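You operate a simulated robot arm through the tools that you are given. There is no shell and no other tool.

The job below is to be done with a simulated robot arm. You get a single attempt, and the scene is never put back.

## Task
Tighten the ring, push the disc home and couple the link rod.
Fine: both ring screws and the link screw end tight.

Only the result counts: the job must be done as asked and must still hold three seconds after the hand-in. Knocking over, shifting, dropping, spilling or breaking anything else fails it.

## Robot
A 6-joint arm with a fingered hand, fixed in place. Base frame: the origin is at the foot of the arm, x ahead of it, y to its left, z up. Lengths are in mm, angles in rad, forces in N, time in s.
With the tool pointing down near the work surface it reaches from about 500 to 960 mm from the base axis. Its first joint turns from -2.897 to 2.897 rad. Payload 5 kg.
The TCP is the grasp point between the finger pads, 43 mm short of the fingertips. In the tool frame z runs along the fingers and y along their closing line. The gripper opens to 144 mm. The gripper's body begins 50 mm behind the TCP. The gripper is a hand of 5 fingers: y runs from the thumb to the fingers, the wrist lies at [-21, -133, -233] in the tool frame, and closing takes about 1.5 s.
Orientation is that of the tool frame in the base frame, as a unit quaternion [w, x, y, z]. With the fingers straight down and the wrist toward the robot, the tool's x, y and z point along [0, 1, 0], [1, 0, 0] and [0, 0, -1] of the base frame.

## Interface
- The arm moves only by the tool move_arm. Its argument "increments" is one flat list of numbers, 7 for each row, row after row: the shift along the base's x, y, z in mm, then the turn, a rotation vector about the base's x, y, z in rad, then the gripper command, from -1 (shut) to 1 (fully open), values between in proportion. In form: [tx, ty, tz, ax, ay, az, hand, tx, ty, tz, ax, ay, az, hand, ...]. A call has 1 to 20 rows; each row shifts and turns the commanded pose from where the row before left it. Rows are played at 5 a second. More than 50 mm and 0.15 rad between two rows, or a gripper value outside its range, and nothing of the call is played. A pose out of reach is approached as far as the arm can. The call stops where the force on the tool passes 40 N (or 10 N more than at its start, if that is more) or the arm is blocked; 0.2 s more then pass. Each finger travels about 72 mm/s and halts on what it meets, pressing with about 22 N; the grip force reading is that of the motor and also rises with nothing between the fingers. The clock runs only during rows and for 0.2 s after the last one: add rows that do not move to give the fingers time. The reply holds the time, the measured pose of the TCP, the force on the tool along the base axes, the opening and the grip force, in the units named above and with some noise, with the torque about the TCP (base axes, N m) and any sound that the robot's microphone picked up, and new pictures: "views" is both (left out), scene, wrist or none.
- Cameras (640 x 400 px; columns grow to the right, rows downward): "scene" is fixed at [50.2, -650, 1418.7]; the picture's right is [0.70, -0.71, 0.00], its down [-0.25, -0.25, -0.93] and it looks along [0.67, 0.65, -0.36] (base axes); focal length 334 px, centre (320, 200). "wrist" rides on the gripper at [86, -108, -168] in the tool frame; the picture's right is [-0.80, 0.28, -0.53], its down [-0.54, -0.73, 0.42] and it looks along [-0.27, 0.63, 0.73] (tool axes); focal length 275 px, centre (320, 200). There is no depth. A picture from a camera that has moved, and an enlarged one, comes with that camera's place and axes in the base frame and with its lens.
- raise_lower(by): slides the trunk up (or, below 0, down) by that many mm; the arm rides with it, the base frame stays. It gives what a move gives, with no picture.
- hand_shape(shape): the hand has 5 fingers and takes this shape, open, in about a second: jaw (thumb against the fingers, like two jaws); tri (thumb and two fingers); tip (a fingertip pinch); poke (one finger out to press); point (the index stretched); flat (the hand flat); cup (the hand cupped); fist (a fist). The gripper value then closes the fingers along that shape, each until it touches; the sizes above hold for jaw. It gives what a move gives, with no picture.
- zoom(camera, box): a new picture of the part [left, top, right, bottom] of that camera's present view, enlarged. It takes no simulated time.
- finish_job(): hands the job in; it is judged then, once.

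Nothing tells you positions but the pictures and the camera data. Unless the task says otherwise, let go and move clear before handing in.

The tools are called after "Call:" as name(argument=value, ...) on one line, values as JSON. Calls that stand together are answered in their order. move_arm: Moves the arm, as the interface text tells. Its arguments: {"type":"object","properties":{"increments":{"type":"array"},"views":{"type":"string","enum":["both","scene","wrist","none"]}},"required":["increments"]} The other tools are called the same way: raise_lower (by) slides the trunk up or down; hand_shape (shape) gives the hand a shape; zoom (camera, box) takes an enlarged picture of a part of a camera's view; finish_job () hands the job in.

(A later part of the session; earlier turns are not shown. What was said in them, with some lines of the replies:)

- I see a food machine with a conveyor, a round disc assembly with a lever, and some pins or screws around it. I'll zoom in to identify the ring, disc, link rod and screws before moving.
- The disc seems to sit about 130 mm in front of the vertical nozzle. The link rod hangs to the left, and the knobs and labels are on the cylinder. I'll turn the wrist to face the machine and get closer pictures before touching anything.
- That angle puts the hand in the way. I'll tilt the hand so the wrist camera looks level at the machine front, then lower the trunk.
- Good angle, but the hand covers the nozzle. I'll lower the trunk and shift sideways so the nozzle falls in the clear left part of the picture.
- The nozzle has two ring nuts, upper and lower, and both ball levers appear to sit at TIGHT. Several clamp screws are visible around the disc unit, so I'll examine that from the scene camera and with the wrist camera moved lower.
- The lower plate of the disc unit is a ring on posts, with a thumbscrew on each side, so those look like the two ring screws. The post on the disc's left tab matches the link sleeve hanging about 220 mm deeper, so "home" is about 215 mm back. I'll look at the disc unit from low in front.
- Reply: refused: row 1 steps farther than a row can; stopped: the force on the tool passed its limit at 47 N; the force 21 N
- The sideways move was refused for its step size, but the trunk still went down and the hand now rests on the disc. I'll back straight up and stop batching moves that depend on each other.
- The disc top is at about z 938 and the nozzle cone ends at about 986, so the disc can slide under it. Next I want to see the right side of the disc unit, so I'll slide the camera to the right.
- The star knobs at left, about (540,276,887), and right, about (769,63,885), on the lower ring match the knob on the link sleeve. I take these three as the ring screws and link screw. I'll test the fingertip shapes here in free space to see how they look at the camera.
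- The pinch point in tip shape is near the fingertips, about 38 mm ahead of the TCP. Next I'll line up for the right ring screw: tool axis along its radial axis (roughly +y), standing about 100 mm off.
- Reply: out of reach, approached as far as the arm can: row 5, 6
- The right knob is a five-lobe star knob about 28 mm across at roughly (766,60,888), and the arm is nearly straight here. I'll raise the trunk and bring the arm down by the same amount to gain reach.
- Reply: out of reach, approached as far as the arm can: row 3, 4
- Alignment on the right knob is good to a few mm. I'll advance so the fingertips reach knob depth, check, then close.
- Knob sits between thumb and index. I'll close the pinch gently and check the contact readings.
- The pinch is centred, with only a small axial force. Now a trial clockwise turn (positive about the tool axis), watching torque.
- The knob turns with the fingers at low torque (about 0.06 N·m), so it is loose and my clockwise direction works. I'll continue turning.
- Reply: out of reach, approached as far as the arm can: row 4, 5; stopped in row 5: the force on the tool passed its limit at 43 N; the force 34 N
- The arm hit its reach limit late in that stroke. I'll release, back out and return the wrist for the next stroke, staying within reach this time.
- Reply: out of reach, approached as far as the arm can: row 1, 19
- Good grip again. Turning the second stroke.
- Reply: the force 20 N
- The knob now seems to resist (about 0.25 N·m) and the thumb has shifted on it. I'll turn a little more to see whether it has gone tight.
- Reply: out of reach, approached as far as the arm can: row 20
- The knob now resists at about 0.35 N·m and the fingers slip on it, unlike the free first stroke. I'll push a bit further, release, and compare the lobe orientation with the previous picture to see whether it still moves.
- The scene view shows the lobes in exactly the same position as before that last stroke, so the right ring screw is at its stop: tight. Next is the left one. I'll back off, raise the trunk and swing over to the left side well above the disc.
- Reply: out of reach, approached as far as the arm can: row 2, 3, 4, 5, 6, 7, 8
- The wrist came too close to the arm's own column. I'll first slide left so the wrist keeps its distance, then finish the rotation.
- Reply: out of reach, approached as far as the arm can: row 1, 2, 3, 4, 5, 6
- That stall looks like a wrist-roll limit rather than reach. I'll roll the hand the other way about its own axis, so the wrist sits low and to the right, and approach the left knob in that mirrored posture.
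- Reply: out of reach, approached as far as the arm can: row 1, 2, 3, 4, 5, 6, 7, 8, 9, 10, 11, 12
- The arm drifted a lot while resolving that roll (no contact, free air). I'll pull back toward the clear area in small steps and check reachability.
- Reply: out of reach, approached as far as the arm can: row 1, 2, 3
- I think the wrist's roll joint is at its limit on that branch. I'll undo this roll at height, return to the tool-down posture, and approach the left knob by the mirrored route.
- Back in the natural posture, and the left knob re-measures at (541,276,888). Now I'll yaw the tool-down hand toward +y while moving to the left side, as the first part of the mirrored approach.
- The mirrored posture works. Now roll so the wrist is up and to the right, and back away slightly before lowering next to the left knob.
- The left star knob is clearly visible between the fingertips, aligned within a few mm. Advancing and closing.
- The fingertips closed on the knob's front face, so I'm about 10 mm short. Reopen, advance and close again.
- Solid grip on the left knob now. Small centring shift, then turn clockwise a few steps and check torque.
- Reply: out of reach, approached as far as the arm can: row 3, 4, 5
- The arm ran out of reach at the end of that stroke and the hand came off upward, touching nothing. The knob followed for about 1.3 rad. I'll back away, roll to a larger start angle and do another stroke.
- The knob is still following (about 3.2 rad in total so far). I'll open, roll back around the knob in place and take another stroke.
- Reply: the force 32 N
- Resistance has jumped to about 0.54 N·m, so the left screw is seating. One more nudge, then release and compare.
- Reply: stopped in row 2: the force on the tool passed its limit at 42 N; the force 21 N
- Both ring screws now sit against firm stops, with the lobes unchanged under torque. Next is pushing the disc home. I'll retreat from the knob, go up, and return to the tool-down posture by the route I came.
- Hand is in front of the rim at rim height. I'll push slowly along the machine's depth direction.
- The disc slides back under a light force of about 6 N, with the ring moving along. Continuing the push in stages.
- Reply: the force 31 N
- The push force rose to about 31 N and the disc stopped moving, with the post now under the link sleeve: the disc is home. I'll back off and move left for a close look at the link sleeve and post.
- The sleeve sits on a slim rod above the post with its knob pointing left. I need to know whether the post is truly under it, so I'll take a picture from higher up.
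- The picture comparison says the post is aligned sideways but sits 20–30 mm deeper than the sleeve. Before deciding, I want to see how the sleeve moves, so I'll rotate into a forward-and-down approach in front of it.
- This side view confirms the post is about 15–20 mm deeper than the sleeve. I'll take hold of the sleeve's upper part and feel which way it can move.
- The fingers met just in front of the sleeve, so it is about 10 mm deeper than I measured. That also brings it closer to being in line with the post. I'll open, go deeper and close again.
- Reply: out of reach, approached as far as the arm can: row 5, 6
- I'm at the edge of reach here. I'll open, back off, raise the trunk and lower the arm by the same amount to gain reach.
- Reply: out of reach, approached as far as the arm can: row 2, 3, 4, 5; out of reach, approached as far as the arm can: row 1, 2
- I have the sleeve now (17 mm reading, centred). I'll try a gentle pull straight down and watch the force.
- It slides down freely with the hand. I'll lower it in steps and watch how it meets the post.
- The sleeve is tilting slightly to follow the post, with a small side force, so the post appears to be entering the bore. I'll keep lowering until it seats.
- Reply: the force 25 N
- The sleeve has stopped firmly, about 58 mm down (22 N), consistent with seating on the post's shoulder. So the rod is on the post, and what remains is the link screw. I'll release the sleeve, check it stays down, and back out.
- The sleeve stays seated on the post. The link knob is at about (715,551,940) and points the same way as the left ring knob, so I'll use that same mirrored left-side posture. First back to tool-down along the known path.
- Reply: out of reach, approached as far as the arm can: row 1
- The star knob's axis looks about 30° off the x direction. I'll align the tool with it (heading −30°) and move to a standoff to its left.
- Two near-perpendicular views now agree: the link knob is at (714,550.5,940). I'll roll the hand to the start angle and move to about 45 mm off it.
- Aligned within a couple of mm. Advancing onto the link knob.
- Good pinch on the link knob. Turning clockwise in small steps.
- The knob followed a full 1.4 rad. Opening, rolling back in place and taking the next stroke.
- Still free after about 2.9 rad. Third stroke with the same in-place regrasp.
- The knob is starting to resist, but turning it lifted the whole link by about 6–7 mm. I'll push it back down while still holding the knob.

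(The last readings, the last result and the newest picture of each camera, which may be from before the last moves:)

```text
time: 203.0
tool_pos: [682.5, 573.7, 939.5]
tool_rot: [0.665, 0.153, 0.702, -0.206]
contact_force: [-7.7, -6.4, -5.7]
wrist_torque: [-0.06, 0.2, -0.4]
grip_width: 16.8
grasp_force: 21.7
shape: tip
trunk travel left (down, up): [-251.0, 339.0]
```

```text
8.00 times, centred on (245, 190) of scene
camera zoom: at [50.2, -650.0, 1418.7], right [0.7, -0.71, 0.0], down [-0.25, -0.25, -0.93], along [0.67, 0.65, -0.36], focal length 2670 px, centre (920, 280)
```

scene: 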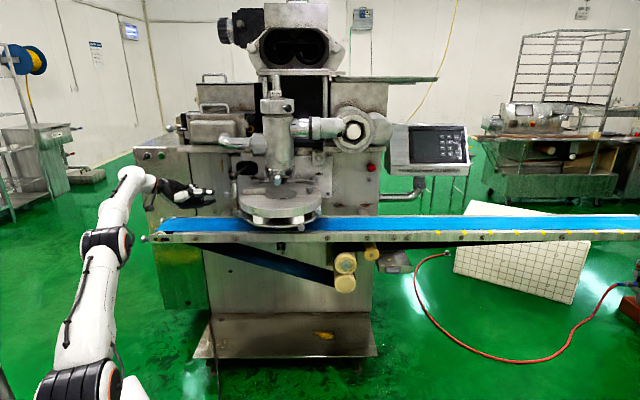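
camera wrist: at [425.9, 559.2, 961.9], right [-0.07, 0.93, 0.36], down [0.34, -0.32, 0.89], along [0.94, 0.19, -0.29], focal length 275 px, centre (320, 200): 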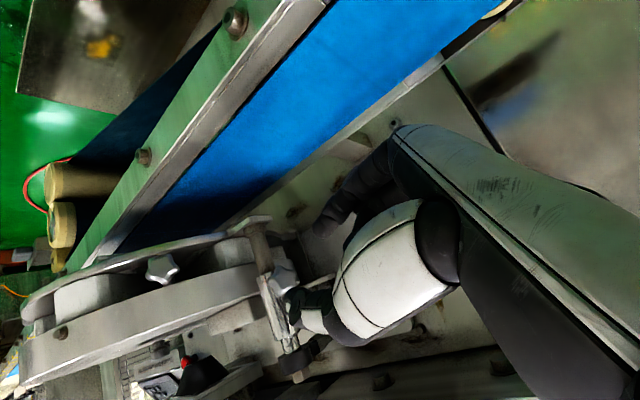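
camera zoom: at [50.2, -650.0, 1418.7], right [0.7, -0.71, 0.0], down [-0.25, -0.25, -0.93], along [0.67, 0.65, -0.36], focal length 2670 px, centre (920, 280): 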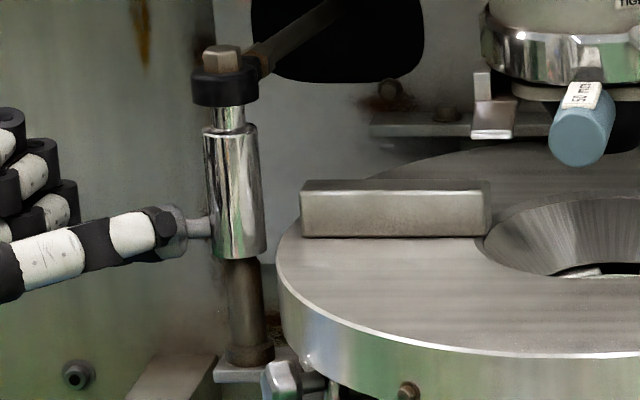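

The link lifted about 5 mm again while the knob resisted, so I'll press it back down to the seat before releasing, then compare the knob's orientation.

Call:
move_arm(increments=[0, 0, -2.5, 0, 0, 0, -1, 0, 0, -2.5, 0, 0, 0, -1, 0, 0, -2, 0, 0, 0, -1, 0, 0, 0, 0, 0, 0, -0.6, 0, 0, 0, 0, 0, 0, -0.3, -2, 1.2, 3, 0, 0, 0, -0.3, -2.5, 1.4, 3, -0.1043, 0.0592, 0.0036, -0.3, 0, -0.2, 0, -0.1043, 0.0592, 0.0036, -0.3, 0, -0.2, -0.4, -0.1043, 0.0592, 0.0036, -0.3, 0, -0.2, -0.5, -0.1043, 0.0592, 0.0036, -0.3, -0.1, -0.2, -0.5, -0.1043, 0.0592, 0.0036, -0.3, -0.2, -0.3, -0.5, -0.1043, 0.0592, 0.0036, -0.3], views="none")

Call:
zoom(camera="scene", box=[215, 165, 275, 215])

Call:
zoom(camera="wrist", box=[230, 200, 360, 340])

```text
time: 205.6
tool_pos: [677.0, 574.7, 936.4]
tool_rot: [0.548, -0.105, 0.71, -0.428]
contact_force: [-0.9, -0.2, 0.4]
wrist_torque: [0.0, 0.0, -0.01]
grip_width: 50.2
grasp_force: 0.1
shape: tip
trunk travel left (down, up): [-251.0, 339.0]
```

```text
8.00 times, centred on (245, 190) of scene
camera zoom: at [50.2, -650.0, 1418.7], right [0.7, -0.71, 0.0], down [-0.25, -0.25, -0.93], along [0.67, 0.65, -0.36], focal length 2670 px, centre (920, 280)
```

zoom: 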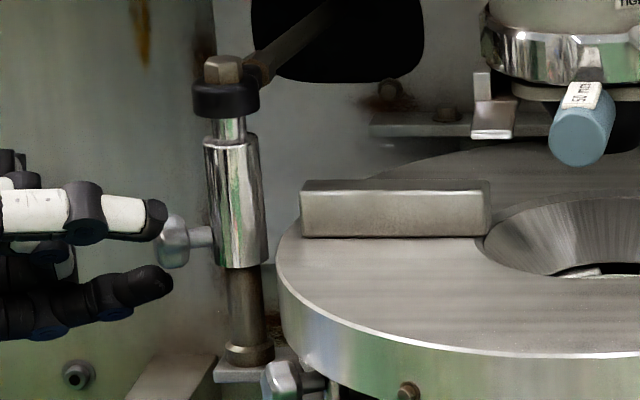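

```text
2.86 times, centred on (295, 270) of wrist
camera zoom: at [463.5, 536.6, 959.7], right [-0.07, 0.93, 0.36], down [0.34, -0.32, 0.89], along [0.94, 0.19, -0.29], focal length 786 px, centre (391, 0)
```

zoom: 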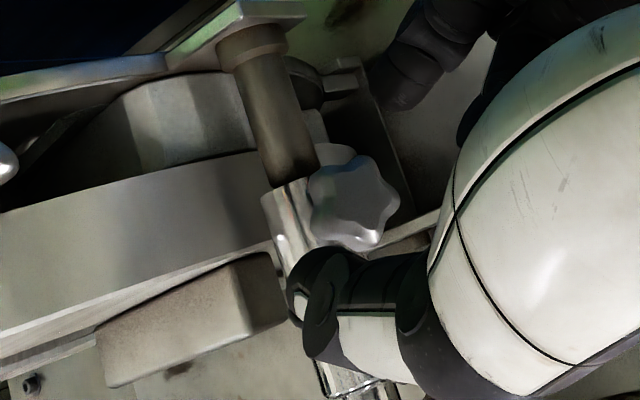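

The knob turned only a few degrees more in that stroke. One more check stroke, keeping the hand biased downward, to confirm it is at its stop.

Call:
move_arm(increments=[4, -2.4, 1, 0, 0, 0, -0.3, 0, 0, 0, 0, 0, 0, -0.6, 0, 0, 0, 0, 0, 0, -0.8, 0, 0, 0, 0, 0, 0, -1, 0, 0, 0, 0, 0, 0, -1, 0, 0, 0, 0, 0, 0, -1], views="none")

Call:
move_arm(increments=[0.26, 0.46, 0, 0.1043, -0.0592, -0.0036, -1, 0.22, 0.4, -0.3, 0.1043, -0.0592, -0.0036, -1, 0.19, 0.33, -0.5, 0.1043, -0.0592, -0.0036, -1, 0.14, 0.25, -0.6, 0.1043, -0.0592, -0.0036, -1], views="none")

Call:
zoom(camera="scene", box=[215, 165, 275, 215])

Call:
zoom(camera="wrist", box=[230, 200, 360, 340])

```text
time: 207.0
tool_pos: [680.4, 570.7, 937.9]
tool_rot: [0.549, -0.103, 0.711, -0.428]
contact_force: [-1.0, -2.4, 2.5]
wrist_torque: [-0.07, -0.13, -0.13]
grip_width: 17.4
grasp_force: 21.8
shape: tip
trunk travel left (down, up): [-251.0, 339.0]
```

```text
time: 208.0
tool_pos: [682.0, 572.4, 934.2]
tool_rot: [0.635, 0.068, 0.715, -0.285]
contact_force: [-7.8, -8.2, -4.4]
wrist_torque: [-0.1, 0.13, -0.45]
grip_width: 17.1
grasp_force: 22.4
shape: tip
trunk travel left (down, up): [-251.0, 339.0]
```

```text
8.00 times, centred on (245, 190) of scene
camera zoom: at [50.2, -650.0, 1418.7], right [0.7, -0.71, 0.0], down [-0.25, -0.25, -0.93], along [0.67, 0.65, -0.36], focal length 2670 px, centre (920, 280)
```

zoom: 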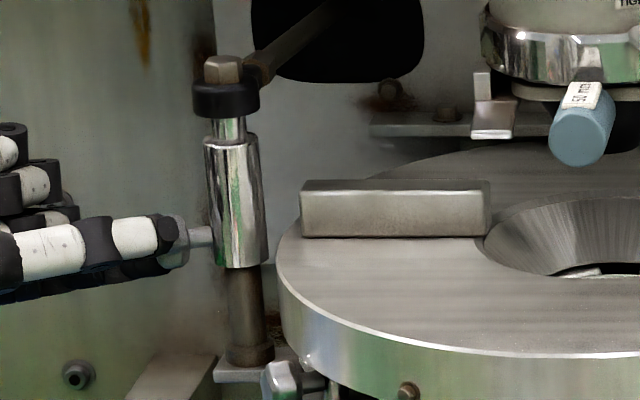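

```text
2.86 times, centred on (295, 270) of wrist
camera zoom: at [469.5, 541.5, 893.2], right [-0.19, 0.71, 0.68], down [0.14, -0.67, 0.73], along [0.97, 0.23, 0.03], focal length 786 px, centre (391, 0)
```

zoom: 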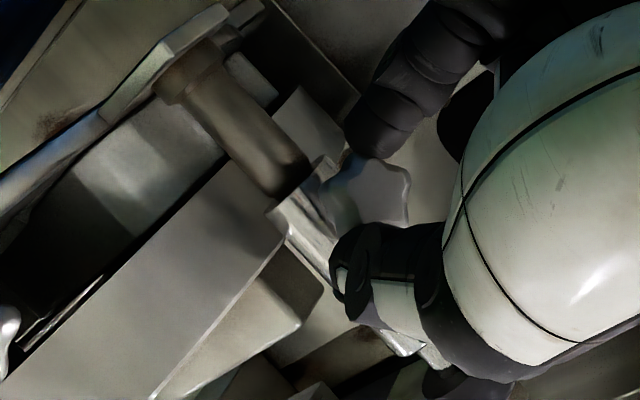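

Call:
move_arm(increments=[0.1, 0.18, -0.4, 0.1043, -0.0592, -0.0036, -1, 0.05, 0.09, -0.4, 0.1043, -0.0592, -0.0036, -1, 0, 0, -0.2, 0.1043, -0.0592, -0.0036, -1, 0, 0, 0, 0.1043, -0.0592, -0.0036, -1], views="none")

Call:
zoom(camera="scene", box=[215, 165, 275, 215])

Call:
zoom(camera="wrist", box=[230, 200, 360, 340])

```text
time: 209.0
tool_pos: [683.4, 573.3, 936.1]
tool_rot: [0.684, 0.235, 0.679, -0.126]
contact_force: [1.8, -3.3, -3.0]
wrist_torque: [-0.17, 0.21, -0.02]
grip_width: 16.1
grasp_force: 22.4
shape: tip
trunk travel left (down, up): [-251.0, 339.0]
```

```text
8.00 times, centred on (245, 190) of scene
camera zoom: at [50.2, -650.0, 1418.7], right [0.7, -0.71, 0.0], down [-0.25, -0.25, -0.93], along [0.67, 0.65, -0.36], focal length 2670 px, centre (920, 280)
```

zoom: 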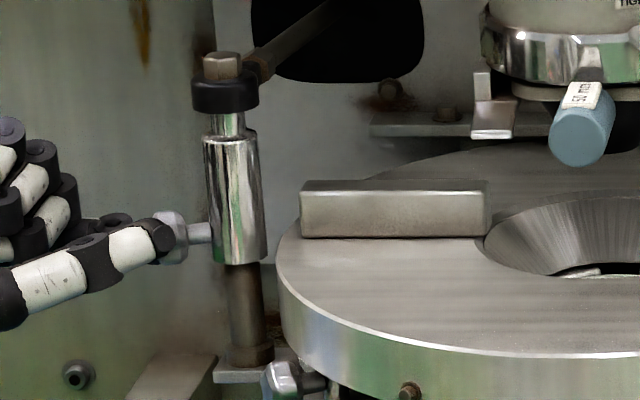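

```text
2.86 times, centred on (295, 270) of wrist
camera zoom: at [487.1, 575.1, 838.0], right [-0.36, 0.39, 0.85], down [-0.01, -0.91, 0.41], along [0.93, 0.14, 0.34], focal length 786 px, centre (391, 0)
```

zoom: 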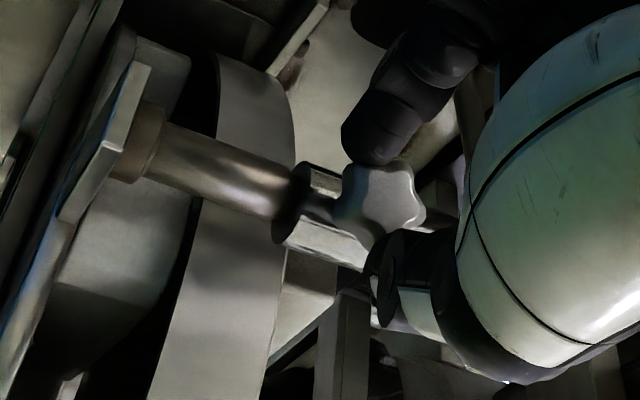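

Call:
move_arm(increments=[0, 0, -2.5, 0, 0, 0, -1, 0, 0, -2.5, 0, 0, 0, -1, 0, 0, 0, 0, 0, 0, -0.6, 0, 0, 0, 0, 0, 0, -0.3, -2, 1.2, 3, 0, 0, 0, -0.3, -2.5, 1.4, 3, -0.1043, 0.0592, 0.0036, -0.3, 0, -0.2, 1, -0.1043, 0.0592, 0.0036, -0.3, 0, -0.2, 0, -0.1043, 0.0592, 0.0036, -0.3, 0, -0.2, -0.5, -0.1043, 0.0592, 0.0036, -0.3, -0.1, -0.2, -0.5, -0.1043, 0.0592, 0.0036, -0.3, -0.2, -0.3, -0.5, -0.1043, 0.0592, 0.0036, -0.3, -0.2, -0.3, -0.5, -0.1043, 0.0592, 0.0036, -0.3, -0.2, -0.3, -0.5, -0.1043, 0.0592, 0.0036, -0.3], views="none")

Call:
zoom(camera="scene", box=[215, 165, 275, 215])

Call:
zoom(camera="wrist", box=[230, 200, 360, 340])

```text
time: 211.8
tool_pos: [676.9, 574.3, 933.7]
tool_rot: [0.548, -0.105, 0.711, -0.428]
contact_force: [-0.2, 0.5, 0.1]
wrist_torque: [0.02, 0.02, 0.01]
grip_width: 50.3
grasp_force: 0.1
shape: tip
trunk travel left (down, up): [-251.0, 339.0]
```

```text
8.00 times, centred on (245, 190) of scene
camera zoom: at [50.2, -650.0, 1418.7], right [0.7, -0.71, 0.0], down [-0.25, -0.25, -0.93], along [0.67, 0.65, -0.36], focal length 2670 px, centre (920, 280)
```

zoom: 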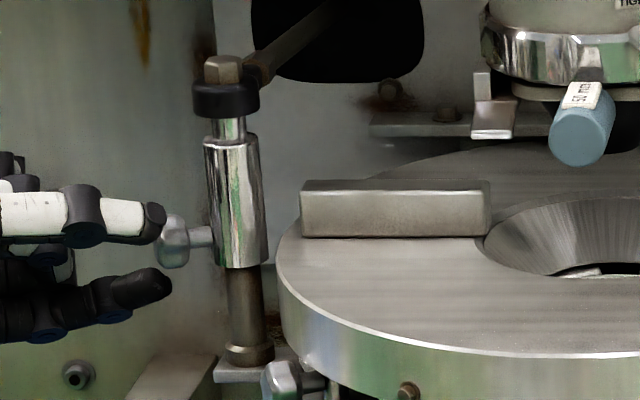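

```text
2.86 times, centred on (295, 270) of wrist
camera zoom: at [462.7, 536.9, 958.2], right [-0.07, 0.93, 0.36], down [0.34, -0.32, 0.89], along [0.94, 0.19, -0.29], focal length 786 px, centre (391, 0)
```

zoom: 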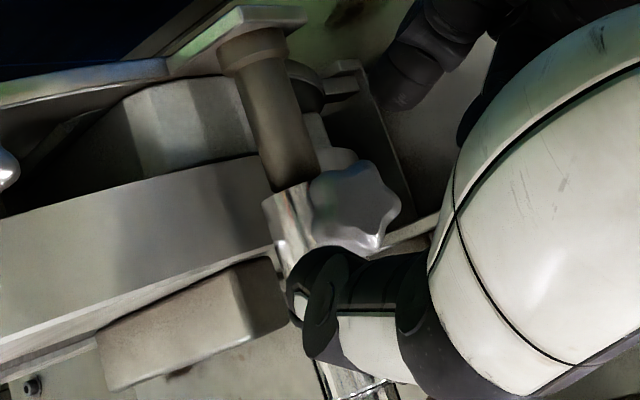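

The knob has not moved since the previous stroke and the link is seated, so it's at its stop. To be sure it is tight, I'll do one more stroke with a stronger downward bias so the seat takes the reaction.

Call:
move_arm(increments=[5, -2.9, 3.5, 0, 0, 0, -0.3, 0, 0, 0, 0, 0, 0, -0.6, 0, 0, 0, 0, 0, 0, -0.8, 0, 0, 0, 0, 0, 0, -1, 0, 0, 0, 0, 0, 0, -1, 0, 0, 0, 0, 0, 0, -1, 0, 0, -1.5, 0, 0, 0, -1], views="none")

Call:
move_arm(increments=[0.26, 0.46, -0.7, 0.1043, -0.0592, -0.0036, -1, 0.22, 0.4, -0.8, 0.1043, -0.0592, -0.0036, -1, 0.19, 0.33, -0.8, 0.1043, -0.0592, -0.0036, -1, 0.14, 0.25, -0.8, 0.1043, -0.0592, -0.0036, -1], views="none")

Call:
zoom(camera="scene", box=[215, 165, 275, 215])

Call:
zoom(camera="wrist", box=[230, 200, 360, 340])

```text
time: 213.4
tool_pos: [682.1, 571.3, 938.4]
tool_rot: [0.55, -0.104, 0.71, -0.428]
contact_force: [-1.8, -3.3, 6.4]
wrist_torque: [-0.15, -0.19, -0.14]
grip_width: 17.5
grasp_force: 22.1
shape: tip
trunk travel left (down, up): [-251.0, 339.0]
```

```text
time: 214.4
tool_pos: [683.4, 572.0, 932.7]
tool_rot: [0.635, 0.068, 0.715, -0.286]
contact_force: [-4.9, -7.1, 4.1]
wrist_torque: [-0.18, -0.08, -0.38]
grip_width: 16.9
grasp_force: 22.1
shape: tip
trunk travel left (down, up): [-251.0, 339.0]
```

```text
8.00 times, centred on (245, 190) of scene
camera zoom: at [50.2, -650.0, 1418.7], right [0.7, -0.71, 0.0], down [-0.25, -0.25, -0.93], along [0.67, 0.65, -0.36], focal length 2670 px, centre (920, 280)
```

zoom: 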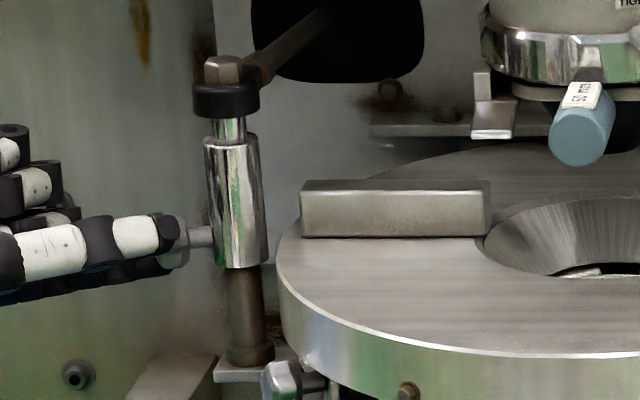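

```text
2.86 times, centred on (295, 270) of wrist
camera zoom: at [470.2, 541.1, 891.9], right [-0.19, 0.71, 0.68], down [0.13, -0.67, 0.73], along [0.97, 0.23, 0.03], focal length 786 px, centre (391, 0)
```

zoom: 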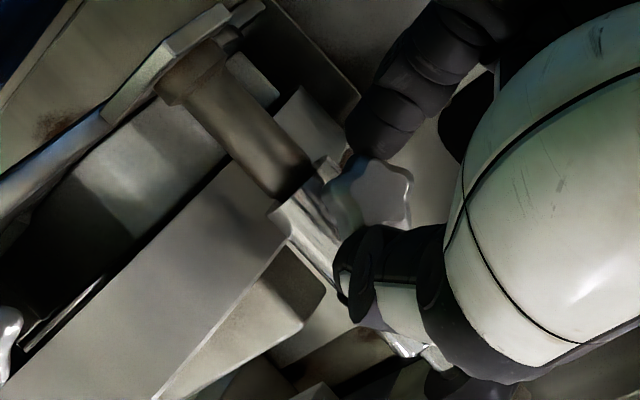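

Call:
move_arm(increments=[0.1, 0.18, -0.6, 0.1043, -0.0592, -0.0036, -1, 0.05, 0.09, -0.6, 0.1043, -0.0592, -0.0036, -1, 0, 0, -0.6, 0.1043, -0.0592, -0.0036, -1], views="none")

Call:
zoom(camera="scene", box=[215, 165, 275, 215])

Call:
zoom(camera="wrist", box=[230, 200, 360, 340])

```text
time: 215.2
tool_pos: [684.1, 573.8, 931.9]
tool_rot: [0.676, 0.194, 0.691, -0.166]
contact_force: [2.8, -2.2, 1.6]
wrist_torque: [-0.18, 0.11, 0.0]
grip_width: 16.3
grasp_force: 21.8
shape: tip
trunk travel left (down, up): [-251.0, 339.0]
```

```text
8.00 times, centred on (245, 190) of scene
camera zoom: at [50.2, -650.0, 1418.7], right [0.7, -0.71, 0.0], down [-0.25, -0.25, -0.93], along [0.67, 0.65, -0.36], focal length 2670 px, centre (920, 280)
```

zoom: 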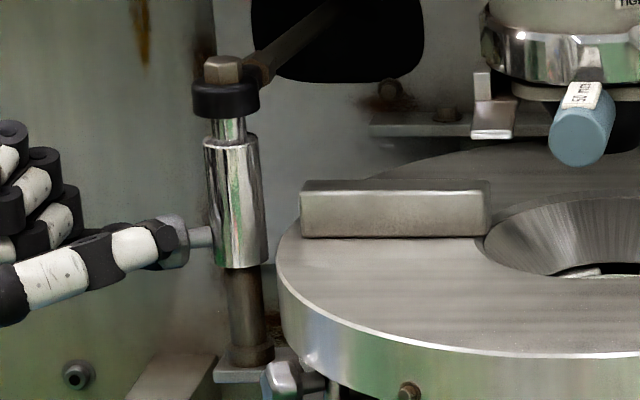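

```text
2.86 times, centred on (295, 270) of wrist
camera zoom: at [482.5, 564.5, 847.2], right [-0.32, 0.47, 0.82], down [0.02, -0.86, 0.51], along [0.95, 0.17, 0.27], focal length 786 px, centre (391, 0)
```

zoom: 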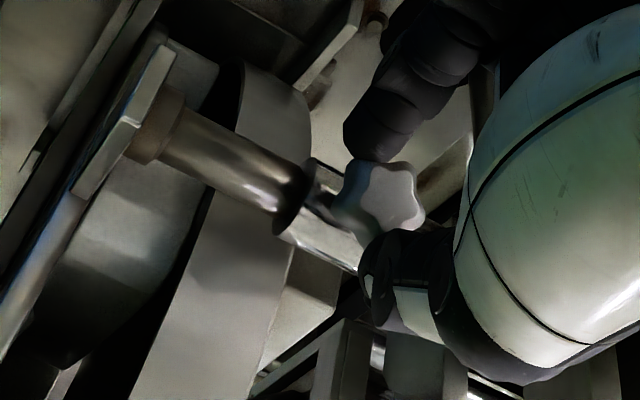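

The link stays seated and the knob holds while the fingers slip: the link screw is tight. Now I'll release and back away carefully.

Call:
move_arm(increments=[0, 0, 0, 0, 0, 0, -0.6, 0, 0, 0, 0, 0, 0, -0.3, 0, 0, 0, 0, 0, 0, -0.2, -4, 2.3, 2, 0, 0, 0, -0.2, -9, 5, 1, 0, 0, 0, -0.2, -18, 10, 0, 0, 0, 0, -0.2, -20, 11, 0, 0, 0, 0, -0.2, -20, 5, 0, 0, 0, 0, -0.2])

Call:
zoom(camera="scene", box=[215, 165, 275, 215])

Call:
zoom(camera="wrist", box=[200, 180, 360, 320])

```text
time: 217.0
tool_pos: [612.0, 606.2, 934.4]
tool_rot: [0.676, 0.193, 0.691, -0.167]
contact_force: [0.5, 0.2, 0.5]
wrist_torque: [0.0, 0.01, 0.02]
grip_width: 57.3
grasp_force: 0.1
shape: tip
trunk travel left (down, up): [-251.0, 339.0]
camera wrist: at [410.8, 597.2, 849.5], right [-0.31, 0.48, 0.82], down [0.01, -0.86, 0.51], along [0.95, 0.17, 0.26], focal length 275 px, centre (320, 200)
```

scene: 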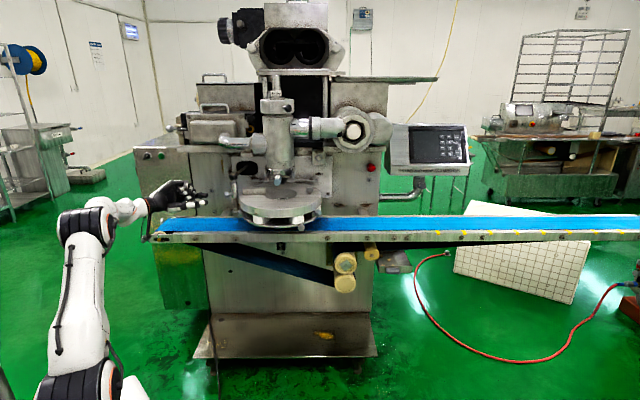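
wrist: 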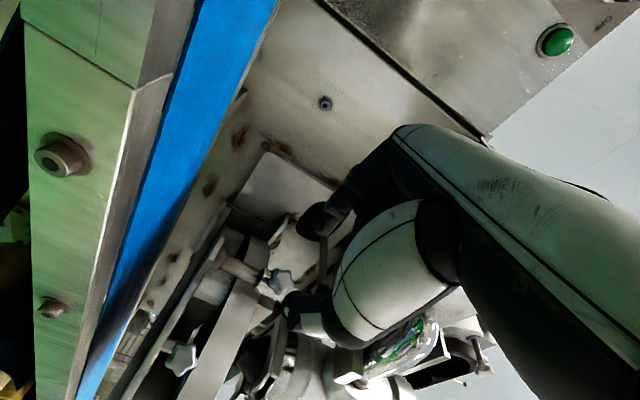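

```text
8.00 times, centred on (245, 190) of scene
camera zoom: at [50.2, -650.0, 1418.7], right [0.7, -0.71, 0.0], down [-0.25, -0.25, -0.93], along [0.67, 0.65, -0.36], focal length 2670 px, centre (920, 280)
```

zoom: 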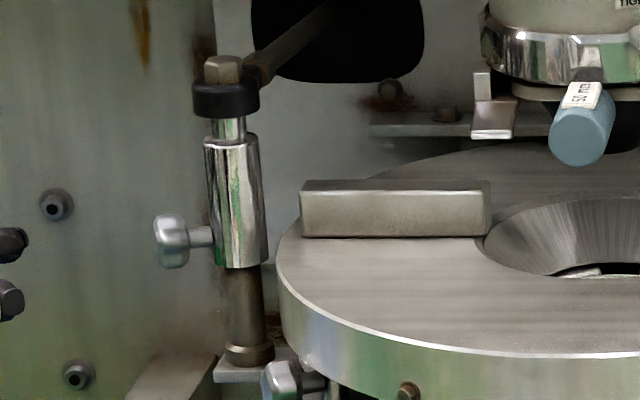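

```text
2.86 times, centred on (280, 250) of wrist
camera zoom: at [410.8, 597.2, 849.5], right [-0.31, 0.48, 0.82], down [0.01, -0.86, 0.51], along [0.95, 0.17, 0.26], focal length 786 px, centre (434, 57)
```

zoom: 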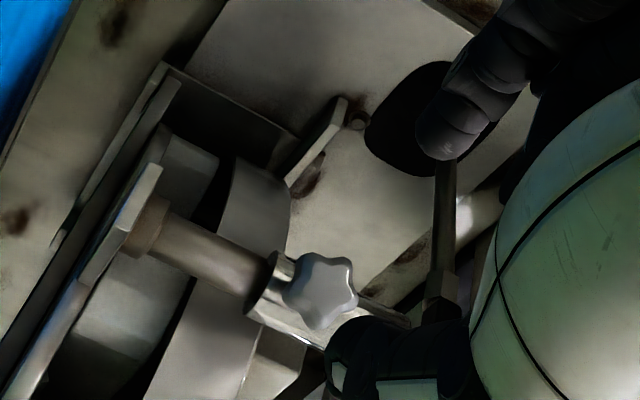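

Everything holds: the sleeve sits over the post and the disc is at its stop. I'll move the hand further away from the machine.

Call:
move_arm(increments=[-25, -25, 0, 0, 0, 0, -0.2, -25, -25, 0, 0, 0, 0, -0.2, -25, -25, 0, 0, 0, 0, -0.2, -20, -25, 0, 0, 0, 0, -0.2, 0, 0, 0, 0, 0, 0, -0.2, 0, 0, 0, 0, 0, 0, -0.2])

Call:
zoom(camera="scene", box=[215, 140, 345, 250])

Call:
zoom(camera="scene", box=[255, 95, 325, 190])

```text
time: 218.4
tool_pos: [516.8, 507.1, 934.1]
tool_rot: [0.676, 0.194, 0.692, -0.167]
contact_force: [0.6, -0.7, 0.7]
wrist_torque: [-0.04, -0.01, -0.01]
grip_width: 57.4
grasp_force: 0.0
shape: tip
trunk travel left (down, up): [-251.0, 339.0]
camera wrist: at [315.8, 497.9, 850.5], right [-0.32, 0.48, 0.82], down [0.02, -0.86, 0.51], along [0.95, 0.17, 0.26], focal length 275 px, centre (320, 200)
```

scene: 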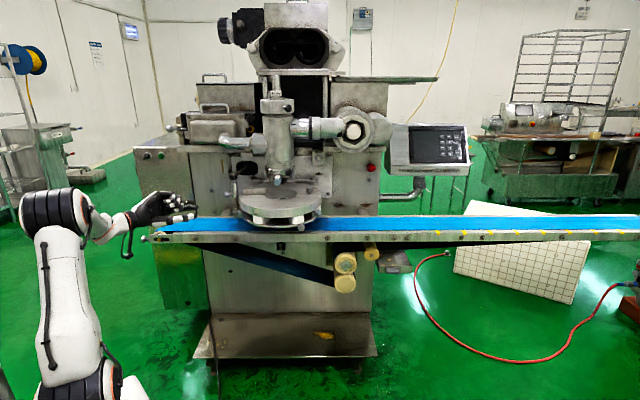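
wrist: 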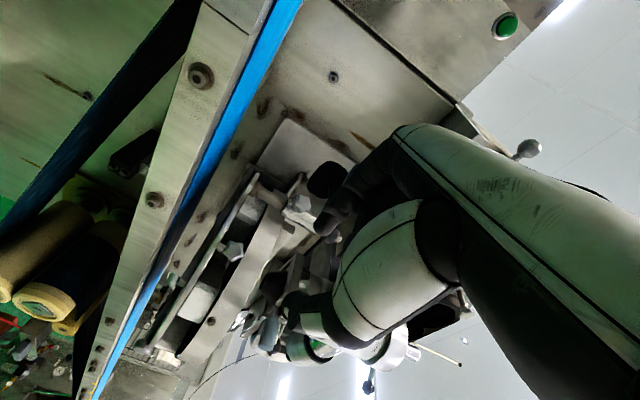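

```text
3.64 times, centred on (280, 195) of scene
camera zoom: at [50.2, -650.0, 1418.7], right [0.7, -0.71, 0.0], down [-0.25, -0.25, -0.93], along [0.67, 0.65, -0.36], focal length 1214 px, centre (466, 218)
```

zoom: 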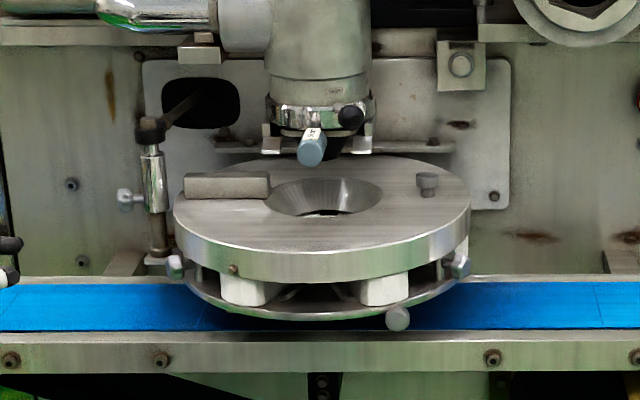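

```text
4.21 times, centred on (290, 142) of scene
camera zoom: at [50.2, -650.0, 1418.7], right [0.7, -0.71, 0.0], down [-0.25, -0.25, -0.93], along [0.67, 0.65, -0.36], focal length 1405 px, centre (446, 442)
```

zoom: 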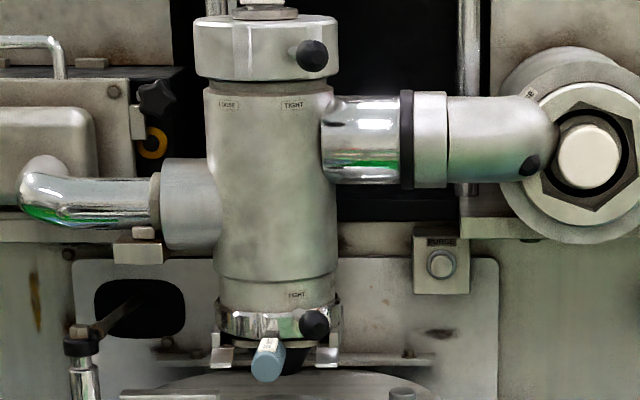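

Final check: the disc is home under the nozzle, the link sleeve is seated on the post, and all three knobs were last seen at their stops. The nozzle levers still read TIGHT and the hand is clear, so I'm handing in.

Call:
finish_job()

```text
The job is handed in.
```

The disc is home, the link rod is on its post, and I turned all three screws until they stopped. I've handed the job in, but the reply gave no verdict.

- **Ring screws:** I took these to be the two star knobs on the ring under the disc. The right one stopped at about 0.35 N·m and the left at about 0.54 N·m. Another turn on each didn't move the knob.
- **Disc:** it slid back about 235 mm under light force and stopped firmly at about 31 N, under the nozzle.
- **Link rod:** the sleeve came down about 58 mm onto the post, stopped firmly, and stayed there after I let go.
- **Link screw:** it stopped turning at only about 0.2 N·m. While I tightened it, the link lifted 3–7 mm off its seat three times. I pressed it back each time, and it was seated when I released it. This is the screw I'm least sure is tight.

**Stray contact:** early on, a refused move let the trunk lower the hand onto the disc at 47 N. I lifted straight off and saw no sign that anything had shifted. The nozzle levers still pointed to TIGHT at the end; I never touched them.
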